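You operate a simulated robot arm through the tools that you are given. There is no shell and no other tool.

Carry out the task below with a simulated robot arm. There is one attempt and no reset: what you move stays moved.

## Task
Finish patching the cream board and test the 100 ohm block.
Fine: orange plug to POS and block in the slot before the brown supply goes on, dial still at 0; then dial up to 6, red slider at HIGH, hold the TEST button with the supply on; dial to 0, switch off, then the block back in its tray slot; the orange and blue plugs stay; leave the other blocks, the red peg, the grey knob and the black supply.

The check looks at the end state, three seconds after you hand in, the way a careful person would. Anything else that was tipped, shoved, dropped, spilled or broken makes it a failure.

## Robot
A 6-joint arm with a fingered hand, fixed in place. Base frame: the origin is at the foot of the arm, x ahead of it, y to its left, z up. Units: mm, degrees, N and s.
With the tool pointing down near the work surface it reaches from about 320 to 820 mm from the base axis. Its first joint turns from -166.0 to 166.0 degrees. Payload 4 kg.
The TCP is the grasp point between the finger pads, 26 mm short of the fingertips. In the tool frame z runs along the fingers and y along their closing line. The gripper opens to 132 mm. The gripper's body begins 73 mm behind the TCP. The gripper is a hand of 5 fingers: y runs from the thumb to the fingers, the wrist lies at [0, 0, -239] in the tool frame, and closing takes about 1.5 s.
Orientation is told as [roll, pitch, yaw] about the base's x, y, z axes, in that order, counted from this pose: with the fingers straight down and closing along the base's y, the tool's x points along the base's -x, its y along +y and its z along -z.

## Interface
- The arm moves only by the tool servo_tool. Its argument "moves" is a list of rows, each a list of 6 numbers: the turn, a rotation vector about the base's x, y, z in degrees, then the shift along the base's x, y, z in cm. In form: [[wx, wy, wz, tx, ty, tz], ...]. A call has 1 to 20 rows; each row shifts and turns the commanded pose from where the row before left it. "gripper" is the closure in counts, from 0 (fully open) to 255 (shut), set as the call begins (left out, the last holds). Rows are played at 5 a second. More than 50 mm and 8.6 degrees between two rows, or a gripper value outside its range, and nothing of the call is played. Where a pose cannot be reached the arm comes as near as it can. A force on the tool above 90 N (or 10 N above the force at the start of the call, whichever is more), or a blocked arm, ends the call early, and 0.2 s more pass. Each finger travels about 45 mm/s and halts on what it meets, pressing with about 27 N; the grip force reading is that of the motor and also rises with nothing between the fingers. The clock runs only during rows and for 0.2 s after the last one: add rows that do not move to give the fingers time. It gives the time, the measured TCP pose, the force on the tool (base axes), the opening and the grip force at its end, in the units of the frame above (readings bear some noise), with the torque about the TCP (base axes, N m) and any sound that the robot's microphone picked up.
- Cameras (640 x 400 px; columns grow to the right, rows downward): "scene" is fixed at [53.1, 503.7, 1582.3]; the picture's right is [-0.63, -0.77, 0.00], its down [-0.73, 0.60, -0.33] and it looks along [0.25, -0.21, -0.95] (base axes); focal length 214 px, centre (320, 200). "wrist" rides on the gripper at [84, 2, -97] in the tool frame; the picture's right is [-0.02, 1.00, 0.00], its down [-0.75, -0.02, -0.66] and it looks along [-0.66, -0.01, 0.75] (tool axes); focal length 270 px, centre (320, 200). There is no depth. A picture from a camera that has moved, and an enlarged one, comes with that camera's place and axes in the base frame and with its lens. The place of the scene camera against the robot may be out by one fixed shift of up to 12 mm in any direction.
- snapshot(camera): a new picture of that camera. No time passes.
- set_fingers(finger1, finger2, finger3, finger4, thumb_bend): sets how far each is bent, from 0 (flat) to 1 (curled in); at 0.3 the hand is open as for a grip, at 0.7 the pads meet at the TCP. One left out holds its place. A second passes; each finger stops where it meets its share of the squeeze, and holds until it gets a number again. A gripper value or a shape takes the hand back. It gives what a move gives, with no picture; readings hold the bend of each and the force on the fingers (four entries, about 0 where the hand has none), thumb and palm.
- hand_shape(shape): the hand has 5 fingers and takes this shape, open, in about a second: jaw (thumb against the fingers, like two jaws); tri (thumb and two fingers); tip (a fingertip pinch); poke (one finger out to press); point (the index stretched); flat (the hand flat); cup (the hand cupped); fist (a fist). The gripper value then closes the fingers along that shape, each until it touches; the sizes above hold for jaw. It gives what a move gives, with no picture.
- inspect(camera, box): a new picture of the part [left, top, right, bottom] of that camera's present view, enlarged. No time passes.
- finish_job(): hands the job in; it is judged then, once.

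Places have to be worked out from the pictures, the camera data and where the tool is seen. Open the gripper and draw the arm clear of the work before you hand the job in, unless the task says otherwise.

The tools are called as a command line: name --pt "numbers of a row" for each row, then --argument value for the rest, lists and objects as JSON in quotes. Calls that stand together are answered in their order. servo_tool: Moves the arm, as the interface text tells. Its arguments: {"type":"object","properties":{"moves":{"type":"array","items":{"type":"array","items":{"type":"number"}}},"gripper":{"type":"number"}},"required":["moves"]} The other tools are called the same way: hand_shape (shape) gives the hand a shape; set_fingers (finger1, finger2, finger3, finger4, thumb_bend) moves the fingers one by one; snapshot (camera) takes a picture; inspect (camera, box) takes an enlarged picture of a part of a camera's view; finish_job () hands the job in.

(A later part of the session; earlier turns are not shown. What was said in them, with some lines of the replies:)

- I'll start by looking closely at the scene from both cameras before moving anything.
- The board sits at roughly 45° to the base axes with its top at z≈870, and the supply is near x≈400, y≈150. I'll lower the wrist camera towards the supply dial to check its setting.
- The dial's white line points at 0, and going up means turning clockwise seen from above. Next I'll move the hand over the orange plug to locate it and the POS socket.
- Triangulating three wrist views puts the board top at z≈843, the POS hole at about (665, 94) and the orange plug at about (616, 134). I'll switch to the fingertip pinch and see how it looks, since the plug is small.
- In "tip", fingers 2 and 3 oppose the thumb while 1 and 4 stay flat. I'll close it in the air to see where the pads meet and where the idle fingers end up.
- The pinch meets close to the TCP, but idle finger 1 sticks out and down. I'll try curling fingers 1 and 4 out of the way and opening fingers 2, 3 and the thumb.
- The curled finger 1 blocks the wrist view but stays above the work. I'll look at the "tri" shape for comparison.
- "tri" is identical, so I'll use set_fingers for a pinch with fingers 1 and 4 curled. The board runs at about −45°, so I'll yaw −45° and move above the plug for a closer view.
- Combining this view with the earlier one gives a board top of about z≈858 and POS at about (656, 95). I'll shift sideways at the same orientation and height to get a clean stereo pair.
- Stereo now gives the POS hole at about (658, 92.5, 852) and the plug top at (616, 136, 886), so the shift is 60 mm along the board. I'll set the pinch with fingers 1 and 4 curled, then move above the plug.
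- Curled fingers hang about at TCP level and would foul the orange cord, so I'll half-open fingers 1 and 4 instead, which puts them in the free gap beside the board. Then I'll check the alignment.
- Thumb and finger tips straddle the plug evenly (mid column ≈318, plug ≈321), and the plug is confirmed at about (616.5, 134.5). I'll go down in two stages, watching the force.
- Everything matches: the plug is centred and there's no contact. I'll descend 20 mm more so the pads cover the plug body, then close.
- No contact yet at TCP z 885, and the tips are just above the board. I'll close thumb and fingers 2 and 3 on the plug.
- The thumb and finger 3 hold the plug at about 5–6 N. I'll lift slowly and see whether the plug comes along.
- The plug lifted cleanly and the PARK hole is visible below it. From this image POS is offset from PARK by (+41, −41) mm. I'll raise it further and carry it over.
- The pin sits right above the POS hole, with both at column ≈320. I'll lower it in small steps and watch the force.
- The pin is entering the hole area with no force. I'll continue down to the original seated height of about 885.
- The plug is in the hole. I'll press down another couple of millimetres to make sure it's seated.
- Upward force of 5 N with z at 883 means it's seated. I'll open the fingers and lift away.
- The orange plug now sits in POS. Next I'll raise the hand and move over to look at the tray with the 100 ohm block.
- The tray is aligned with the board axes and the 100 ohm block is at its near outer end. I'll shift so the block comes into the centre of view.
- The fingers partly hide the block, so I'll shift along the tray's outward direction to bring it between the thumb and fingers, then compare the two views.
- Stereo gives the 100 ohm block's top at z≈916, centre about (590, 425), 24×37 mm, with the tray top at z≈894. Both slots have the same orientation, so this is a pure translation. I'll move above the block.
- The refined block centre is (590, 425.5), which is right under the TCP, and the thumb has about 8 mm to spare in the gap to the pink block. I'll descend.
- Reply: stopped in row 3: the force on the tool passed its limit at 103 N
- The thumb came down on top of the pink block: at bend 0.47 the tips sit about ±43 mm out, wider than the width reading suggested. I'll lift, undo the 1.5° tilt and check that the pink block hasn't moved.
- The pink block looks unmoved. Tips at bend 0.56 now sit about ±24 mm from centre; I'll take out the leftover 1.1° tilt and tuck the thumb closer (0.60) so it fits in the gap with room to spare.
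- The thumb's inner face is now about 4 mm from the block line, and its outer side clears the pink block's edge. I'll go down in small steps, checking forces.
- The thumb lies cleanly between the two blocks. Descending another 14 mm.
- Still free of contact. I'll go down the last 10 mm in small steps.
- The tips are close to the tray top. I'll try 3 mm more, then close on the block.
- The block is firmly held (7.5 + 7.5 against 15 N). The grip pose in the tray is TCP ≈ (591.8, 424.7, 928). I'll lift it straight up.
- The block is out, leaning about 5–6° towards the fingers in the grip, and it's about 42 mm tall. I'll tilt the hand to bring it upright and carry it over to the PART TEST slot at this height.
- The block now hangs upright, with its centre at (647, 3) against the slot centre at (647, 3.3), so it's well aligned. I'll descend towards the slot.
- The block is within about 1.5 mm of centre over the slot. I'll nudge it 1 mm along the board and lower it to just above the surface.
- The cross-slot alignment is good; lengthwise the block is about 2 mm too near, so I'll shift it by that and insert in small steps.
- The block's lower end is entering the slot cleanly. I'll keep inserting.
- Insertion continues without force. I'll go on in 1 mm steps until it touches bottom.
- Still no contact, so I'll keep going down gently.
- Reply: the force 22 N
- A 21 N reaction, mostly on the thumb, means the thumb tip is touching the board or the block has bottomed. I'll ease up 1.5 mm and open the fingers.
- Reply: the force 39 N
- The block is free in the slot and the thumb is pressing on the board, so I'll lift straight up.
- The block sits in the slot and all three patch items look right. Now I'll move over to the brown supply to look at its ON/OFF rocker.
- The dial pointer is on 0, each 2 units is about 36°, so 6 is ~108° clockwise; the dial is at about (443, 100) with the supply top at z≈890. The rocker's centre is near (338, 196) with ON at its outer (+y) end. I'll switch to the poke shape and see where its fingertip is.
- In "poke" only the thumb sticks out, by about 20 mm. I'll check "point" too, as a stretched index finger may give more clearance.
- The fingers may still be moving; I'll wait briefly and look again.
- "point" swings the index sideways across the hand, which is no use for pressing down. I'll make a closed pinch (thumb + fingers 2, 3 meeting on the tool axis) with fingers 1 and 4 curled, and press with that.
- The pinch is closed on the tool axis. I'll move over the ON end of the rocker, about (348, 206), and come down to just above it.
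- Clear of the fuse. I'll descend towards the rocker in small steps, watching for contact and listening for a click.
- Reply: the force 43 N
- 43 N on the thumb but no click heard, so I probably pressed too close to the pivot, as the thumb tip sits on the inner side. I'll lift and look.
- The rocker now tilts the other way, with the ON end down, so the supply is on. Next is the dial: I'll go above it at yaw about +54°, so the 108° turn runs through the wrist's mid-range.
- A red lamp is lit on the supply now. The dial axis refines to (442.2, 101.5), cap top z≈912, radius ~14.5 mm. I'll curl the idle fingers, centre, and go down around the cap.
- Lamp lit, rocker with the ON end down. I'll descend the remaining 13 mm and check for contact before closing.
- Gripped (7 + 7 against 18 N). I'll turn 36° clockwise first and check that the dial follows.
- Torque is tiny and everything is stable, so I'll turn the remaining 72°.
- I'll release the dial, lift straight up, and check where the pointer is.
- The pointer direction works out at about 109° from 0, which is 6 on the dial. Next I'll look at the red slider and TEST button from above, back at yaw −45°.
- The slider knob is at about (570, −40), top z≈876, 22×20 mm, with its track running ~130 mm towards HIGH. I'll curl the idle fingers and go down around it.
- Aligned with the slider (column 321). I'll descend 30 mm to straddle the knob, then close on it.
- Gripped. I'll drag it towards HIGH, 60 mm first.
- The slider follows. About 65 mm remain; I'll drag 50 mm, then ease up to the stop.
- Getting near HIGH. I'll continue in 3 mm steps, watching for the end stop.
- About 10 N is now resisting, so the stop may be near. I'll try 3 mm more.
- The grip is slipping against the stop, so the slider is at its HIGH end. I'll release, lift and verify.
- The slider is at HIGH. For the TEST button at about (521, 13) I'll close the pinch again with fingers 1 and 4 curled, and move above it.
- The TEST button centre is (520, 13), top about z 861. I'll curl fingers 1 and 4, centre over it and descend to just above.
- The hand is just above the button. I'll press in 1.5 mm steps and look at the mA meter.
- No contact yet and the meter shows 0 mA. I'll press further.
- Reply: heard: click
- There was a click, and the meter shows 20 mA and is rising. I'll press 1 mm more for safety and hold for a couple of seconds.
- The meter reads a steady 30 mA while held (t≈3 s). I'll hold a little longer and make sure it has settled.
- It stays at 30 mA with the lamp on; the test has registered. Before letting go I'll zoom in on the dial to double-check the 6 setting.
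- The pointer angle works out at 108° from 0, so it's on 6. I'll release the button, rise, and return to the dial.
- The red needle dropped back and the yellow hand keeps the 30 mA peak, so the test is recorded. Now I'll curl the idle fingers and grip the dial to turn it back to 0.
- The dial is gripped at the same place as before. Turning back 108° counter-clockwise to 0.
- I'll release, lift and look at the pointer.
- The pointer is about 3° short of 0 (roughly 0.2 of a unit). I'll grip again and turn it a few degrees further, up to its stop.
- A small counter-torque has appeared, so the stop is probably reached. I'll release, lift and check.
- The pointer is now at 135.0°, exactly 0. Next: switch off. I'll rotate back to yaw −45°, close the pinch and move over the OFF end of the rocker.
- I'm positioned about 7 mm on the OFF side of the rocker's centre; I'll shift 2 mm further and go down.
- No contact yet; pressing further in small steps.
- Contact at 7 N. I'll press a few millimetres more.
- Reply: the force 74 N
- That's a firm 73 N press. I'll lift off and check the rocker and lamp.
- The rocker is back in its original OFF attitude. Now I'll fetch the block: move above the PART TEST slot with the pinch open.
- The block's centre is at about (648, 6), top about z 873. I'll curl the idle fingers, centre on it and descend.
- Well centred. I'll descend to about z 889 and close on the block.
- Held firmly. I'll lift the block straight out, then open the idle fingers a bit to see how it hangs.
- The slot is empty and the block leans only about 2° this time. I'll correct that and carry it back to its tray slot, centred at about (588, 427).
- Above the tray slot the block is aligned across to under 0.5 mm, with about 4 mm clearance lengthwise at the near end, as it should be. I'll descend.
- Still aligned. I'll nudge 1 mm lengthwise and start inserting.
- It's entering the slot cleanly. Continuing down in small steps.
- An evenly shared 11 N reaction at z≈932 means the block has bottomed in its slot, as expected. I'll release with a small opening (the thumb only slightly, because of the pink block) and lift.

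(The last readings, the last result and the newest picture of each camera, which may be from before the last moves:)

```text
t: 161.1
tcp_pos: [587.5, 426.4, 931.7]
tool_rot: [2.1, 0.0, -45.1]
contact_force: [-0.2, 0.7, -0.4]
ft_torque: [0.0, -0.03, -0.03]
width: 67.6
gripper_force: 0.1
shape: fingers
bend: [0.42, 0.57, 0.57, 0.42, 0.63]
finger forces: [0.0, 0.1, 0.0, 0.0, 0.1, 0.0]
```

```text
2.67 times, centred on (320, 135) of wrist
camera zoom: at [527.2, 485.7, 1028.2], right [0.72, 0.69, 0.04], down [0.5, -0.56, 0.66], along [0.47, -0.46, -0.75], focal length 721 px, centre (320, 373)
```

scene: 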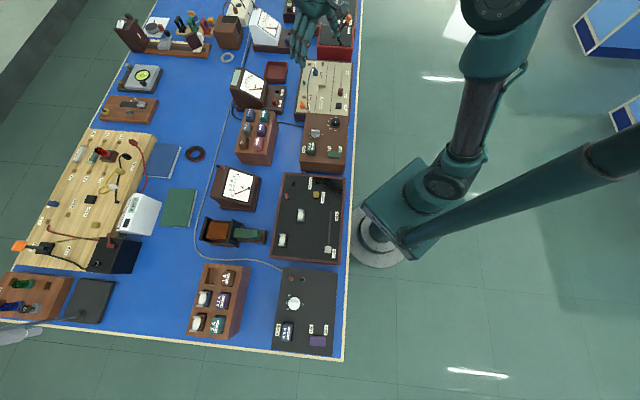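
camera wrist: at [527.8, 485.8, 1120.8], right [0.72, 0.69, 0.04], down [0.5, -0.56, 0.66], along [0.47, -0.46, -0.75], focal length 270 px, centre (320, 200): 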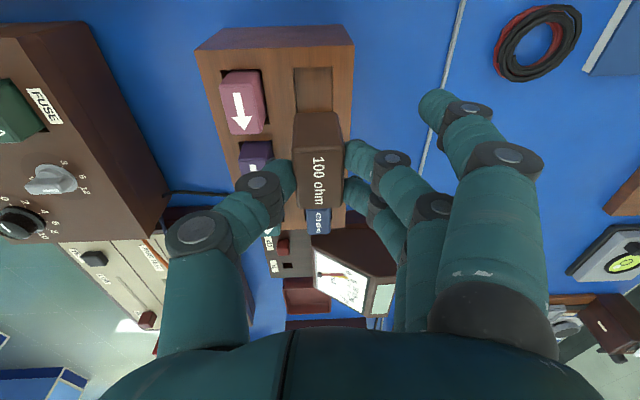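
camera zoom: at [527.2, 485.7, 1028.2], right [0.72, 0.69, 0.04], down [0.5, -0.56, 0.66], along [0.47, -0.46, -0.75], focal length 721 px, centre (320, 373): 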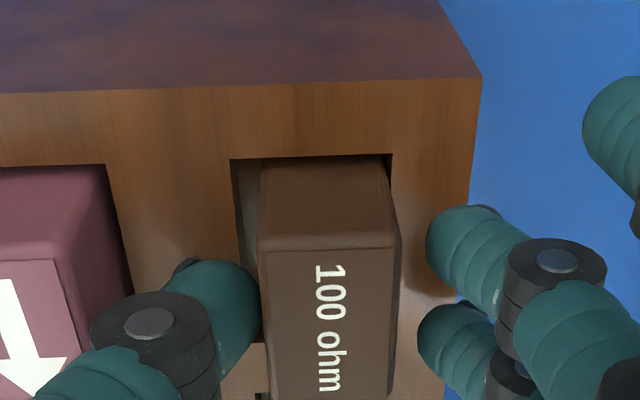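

The block is released and sits in its slot. I'll lift straight up and check.

servo_tool --pt "0 0 0 0 0 0.5" --pt "0 0 0 0 0 1.0" --pt "0 0 0 0 0 2.0" --pt "0 0 0 0 0 3.0" --pt "0 0 0 0 0 3.0" --pt "-1.35 1.35 0 0 0 2.0" --pt "0 0 0 0 0 0"

snapshot --camera "wrist"

inspect --camera "wrist" --box '[180, 30, 420, 230]'

inspect --camera "scene" --box '[220, 90, 300, 150]'

```text
t: 162.7
tcp_pos: [589.3, 428.2, 1048.3]
tool_rot: [0.1, 0.0, -45.0]
contact_force: [-0.6, 0.6, 0.5]
ft_torque: [0.02, 0.0, -0.01]
width: 67.4
gripper_force: 0.0
shape: fingers
bend: [0.42, 0.57, 0.57, 0.42, 0.63]
finger forces: [0.1, 0.0, 0.1, 0.0, 0.0, 0.0]
```

```text
taken
camera wrist: at [530.5, 489.1, 1144.8], right [0.72, 0.69, 0.0], down [0.52, -0.54, 0.66], along [0.46, -0.47, -0.75], focal length 270 px, centre (320, 200)
```

wrist: 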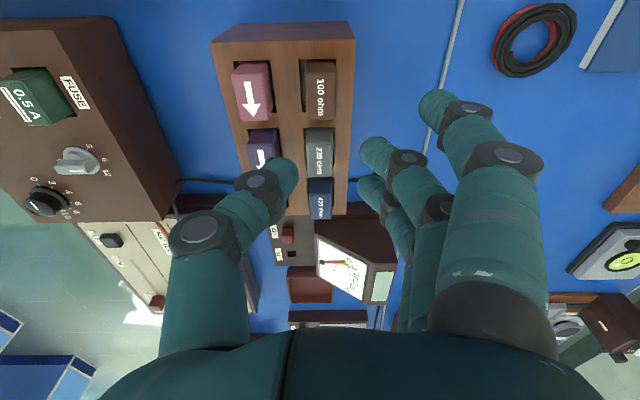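

```text
2.00 times, centred on (300, 130) of wrist
camera zoom: at [530.5, 489.1, 1144.8], right [0.72, 0.69, 0.0], down [0.52, -0.54, 0.66], along [0.46, -0.47, -0.75], focal length 541 px, centre (360, 340)
```

zoom: 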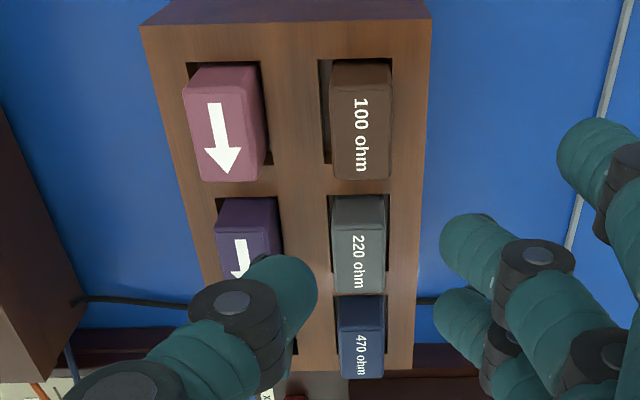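

```text
6.67 times, centred on (260, 120) of scene
camera zoom: at [53.1, 503.7, 1582.3], right [-0.63, -0.77, 0.0], down [-0.73, 0.6, -0.33], along [0.25, -0.21, -0.95], focal length 1430 px, centre (720, 733)
```

zoom: 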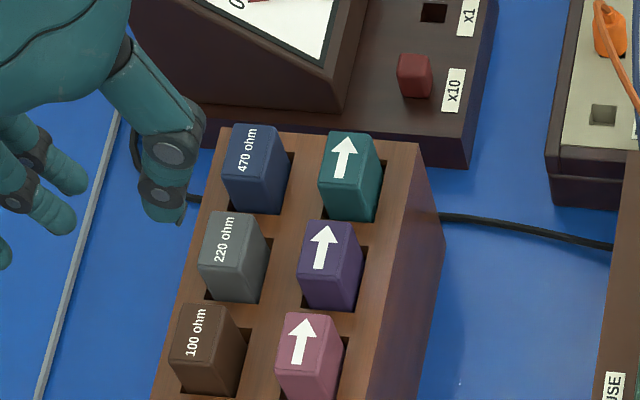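

The 100 ohm block is back in its slot and the other blocks look untouched. I'll raise up and swing over the supply at the yaw from which the lamp was visible, to confirm it's off and the dial is at 0.

servo_tool --pt "0 0 0 0 0 3" --pt "0 0 0 0 0 3" --pt "0 0 8.25 -1.2 -2.6 0" --pt "0 0 8.25 -1.2 -2.6 0" --pt "0 0 8.25 -1.2 -2.6 0" --pt "0 0 8.25 -1.2 -2.6 0" --pt "0 0 8.25 -1.2 -2.6 0" --pt "0 0 8.25 -1.2 -2.6 0" --pt "0 0 8.25 -1.2 -2.6 0" --pt "0 0 8.25 -1.2 -2.6 0" --pt "0 0 8.25 -1.2 -2.6 0" --pt "0 0 8.25 -1.2 -2.6 0" --pt "0 0 8.25 -1.2 -2.6 0" --pt "0 0 8.25 -1.2 -2.6 0" --pt "0 0 0 0 0 0"

hand_shape --shape "jaw"

snapshot --camera "wrist"

inspect --camera "wrist" --box '[200, 60, 520, 260]'

snapshot --camera "scene"

```text
t: 165.9
tcp_pos: [445.2, 114.4, 1104.6]
tool_rot: [0.1, -0.1, 54.1]
contact_force: [0.2, -0.5, 0.0]
ft_torque: [-0.01, -0.02, -0.02]
width: 67.3
gripper_force: 0.2
shape: fingers
bend: [0.42, 0.57, 0.57, 0.42, 0.63]
finger forces: [0.0, 0.1, 0.0, 0.1, 0.0, 0.1]
```

```text
t: 166.8
tcp_pos: [445.3, 115.1, 1104.6]
tool_rot: [0.1, 0.0, 53.9]
contact_force: [0.8, 0.0, 0.4]
ft_torque: [0.04, 0.03, 0.01]
width: 132.0
gripper_force: 0.1
shape: jaw
bend: [0.3, 0.3, 0.3, 0.3, 0.3]
finger forces: [0.1, 0.1, 0.0, 0.0, 0.0, 0.0]
```

```text
taken
camera wrist: at [393.6, 47.5, 1201.2], right [-0.8, 0.61, 0.0], down [0.46, 0.6, 0.66], along [0.4, 0.52, -0.75], focal length 270 px, centre (320, 200)
```

wrist: 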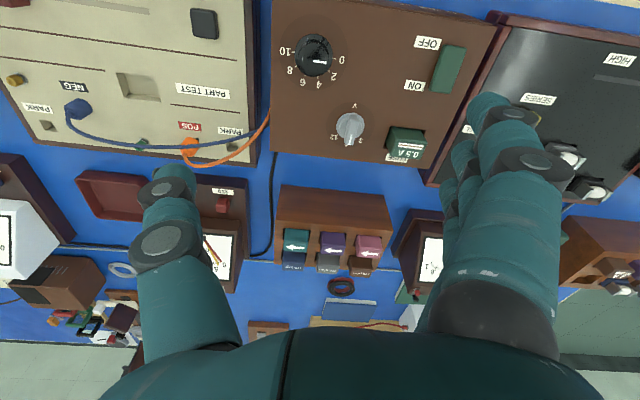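

```text
2.00 times, centred on (360, 160) of wrist
camera zoom: at [393.6, 47.5, 1201.2], right [-0.8, 0.61, 0.0], down [0.46, 0.6, 0.66], along [0.4, 0.52, -0.75], focal length 541 px, centre (240, 280)
```

zoom: 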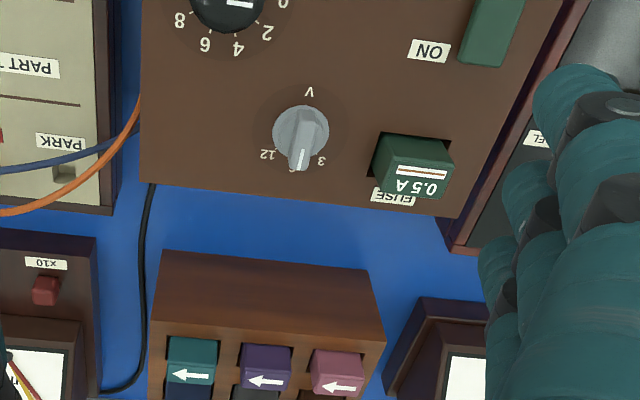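

```text
taken
```

scene: 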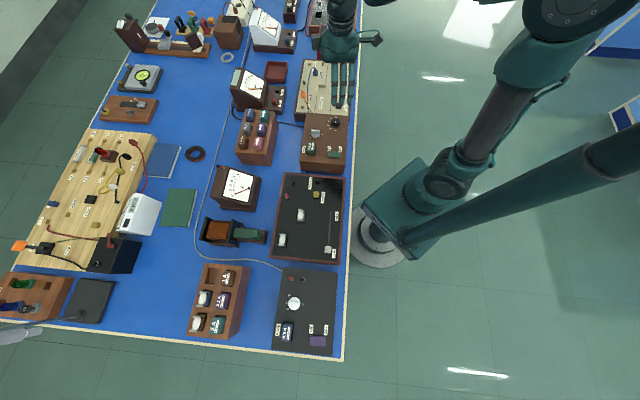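

The grey knob still points at 6 V and the fuse is untouched. The lamp is just out of view, so I'll back off a little to see the supply's front edge.

servo_tool --pt "0 0 0 -2 -3.5 0" --pt "0 0 0 -2 -3.5 0" --pt "0 0 0 -1 -3 0" --pt "0 0 0 0 0 0"

inspect --camera "wrist" --box '[200, 0, 520, 200]'

inspect --camera "wrist" --box '[0, 60, 280, 240]'

```text
t: 167.8
tcp_pos: [394.8, 14.4, 1104.5]
tool_rot: [0.0, 0.0, 53.9]
contact_force: [-1.4, 0.1, -0.2]
ft_torque: [0.01, -0.02, -0.01]
width: 131.8
gripper_force: 0.0
shape: jaw
bend: [0.3, 0.3, 0.3, 0.3, 0.3]
finger forces: [0.0, 0.0, 0.0, 0.0, 0.1, 0.0]
```

```text
2.00 times, centred on (360, 100) of wrist
camera zoom: at [343.1, -53.1, 1202.7], right [-0.8, 0.61, 0.0], down [0.46, 0.6, 0.66], along [0.4, 0.52, -0.75], focal length 541 px, centre (240, 400)
```

zoom: 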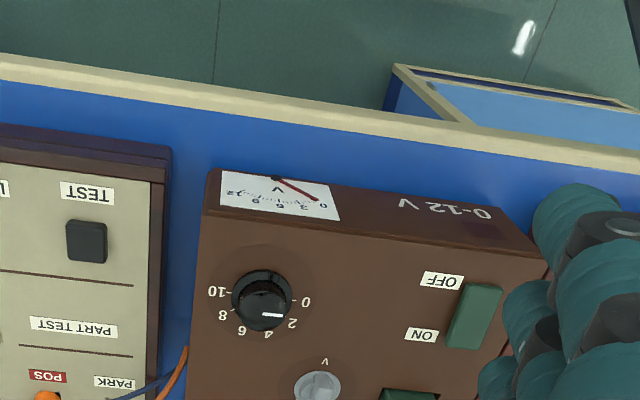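

```text
2.22 times, centred on (140, 150) of wrist
camera zoom: at [343.1, -53.1, 1202.7], right [-0.8, 0.61, 0.0], down [0.46, 0.6, 0.66], along [0.4, 0.52, -0.75], focal length 601 px, centre (720, 311)
```

zoom: 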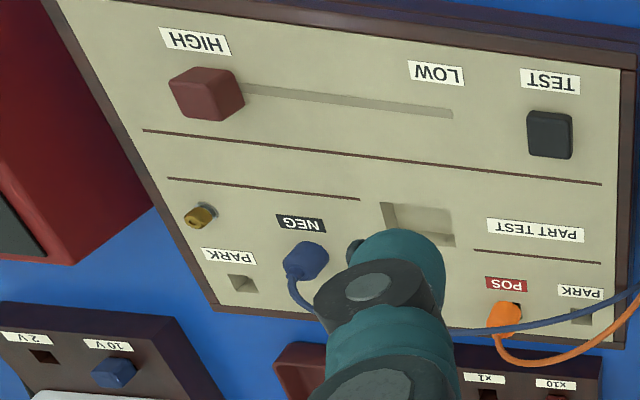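

The supply's voltmeter is at 0, no lamp is lit and the dial is at 0. I'll take a last close look at the orange plug, then return the arm to its start position.

servo_tool --pt "0 0 -7.7 2 1.5 1" --pt "0 0 -7.7 2 1.5 1" --pt "0 0 -7.7 2 1.5 1" --pt "0 0 -7.7 2 1.5 1" --pt "0 0 -7.7 2 1.5 1" --pt "0 0 -7.7 2 1.5 1" --pt "0 0 -7.7 2 1.5 1" --pt "0 0 0 0 0 0"

snapshot --camera "wrist"

inspect --camera "wrist" --box '[240, 40, 360, 140]'

inspect --camera "scene" --box '[290, 70, 330, 100]'

inspect --camera "scene" --box '[200, 50, 380, 180]'

```text
t: 169.6
tcp_pos: [536.4, 119.6, 1175.6]
tool_rot: [0.1, 0.0, -0.1]
contact_force: [0.2, -0.2, -0.3]
ft_torque: [0.01, 0.0, 0.0]
width: 132.2
gripper_force: 0.1
shape: jaw
bend: [0.3, 0.3, 0.3, 0.3, 0.3]
finger forces: [0.0, 0.1, 0.0, 0.1, 0.0, 0.1]
```

```text
taken
camera wrist: at [450.4, 122.0, 1273.5], right [0.02, 1.0, 0.0], down [0.75, -0.02, 0.66], along [0.66, -0.01, -0.75], focal length 270 px, centre (320, 200)
```

wrist: 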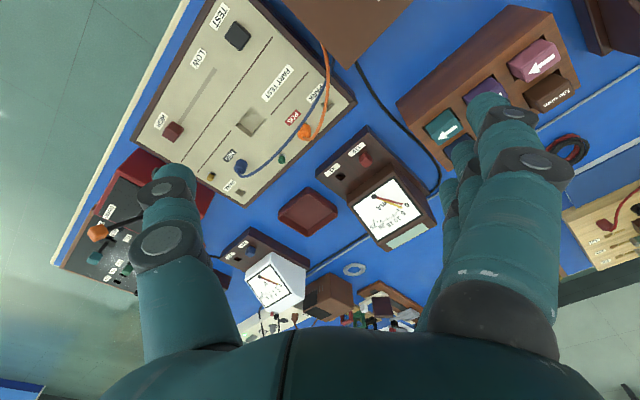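

```text
4.00 times, centred on (300, 90) of wrist
camera zoom: at [450.4, 122.0, 1273.5], right [0.02, 1.0, 0.0], down [0.75, -0.02, 0.66], along [0.66, -0.01, -0.75], focal length 1081 px, centre (400, 640)
```

zoom: 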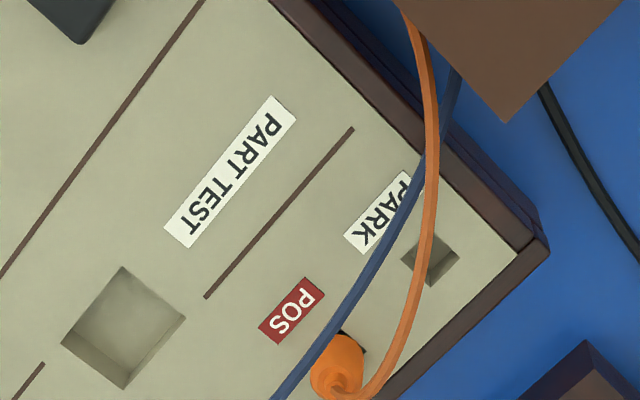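

```text
13.33 times, centred on (310, 85) of scene
camera zoom: at [53.1, 503.7, 1582.3], right [-0.63, -0.77, 0.0], down [-0.73, 0.6, -0.33], along [0.25, -0.21, -0.95], focal length 2860 px, centre (453, 1733)
```

zoom: 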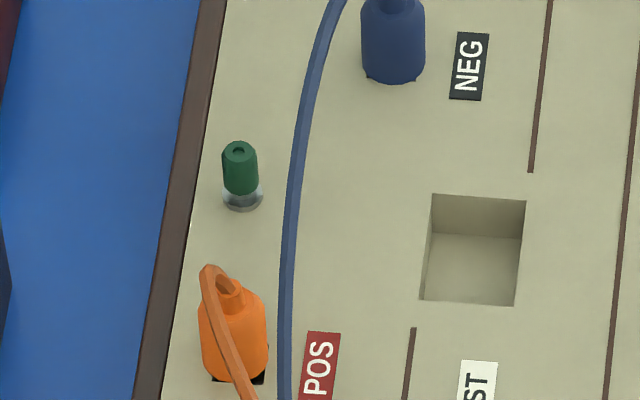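

```text
3.08 times, centred on (290, 115) of scene
camera zoom: at [53.1, 503.7, 1582.3], right [-0.63, -0.77, 0.0], down [-0.73, 0.6, -0.33], along [0.25, -0.21, -0.95], focal length 660 px, centre (412, 462)
```

zoom: 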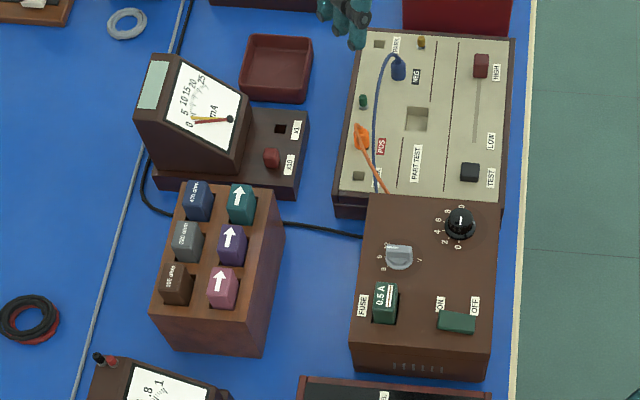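

Everything checks out: orange and blue plugs in POS and NEG, slider at HIGH, dial at 0, supply off, 100 ohm block back in its tray slot, and the rest untouched. The arm is back at its start pose with the hand open, so I'm handing the job in.

finish_job

```text
The job is handed in.
```

I finished patching the cream board, tested the 100 ohm block and handed the job in; I don't have a verdict on it. The mA meter settled at 30 mA while I held TEST with the supply on, and its yellow hand still shows that peak.

- **Order followed:** orange plug to POS, then the block into the slot, then the brown supply on with the dial still at 0. After that I turned the dial to 6, moved the red slider to HIGH and held TEST for about 5 seconds. Then I turned the dial to 0, switched the supply off and put the block back in its tray slot.
- **End state:** the orange plug is in POS and the blue plug in NEG. The slider is at HIGH, the dial is at 0 and the supply is off. The hand is open and the arm is back at its start position.
- **Orange plug:** it sits slightly off-centre in POS, about 2 mm by eye, but it carried the test current.
- **Contact to know about:** on the first approach to the tray my thumb pressed on top of the pink block, briefly over 100 N. It stayed in its slot and I saw no change in its position.
- **Left alone:** I saw no change in the other blocks, the red peg, the grey knob or the black supply.
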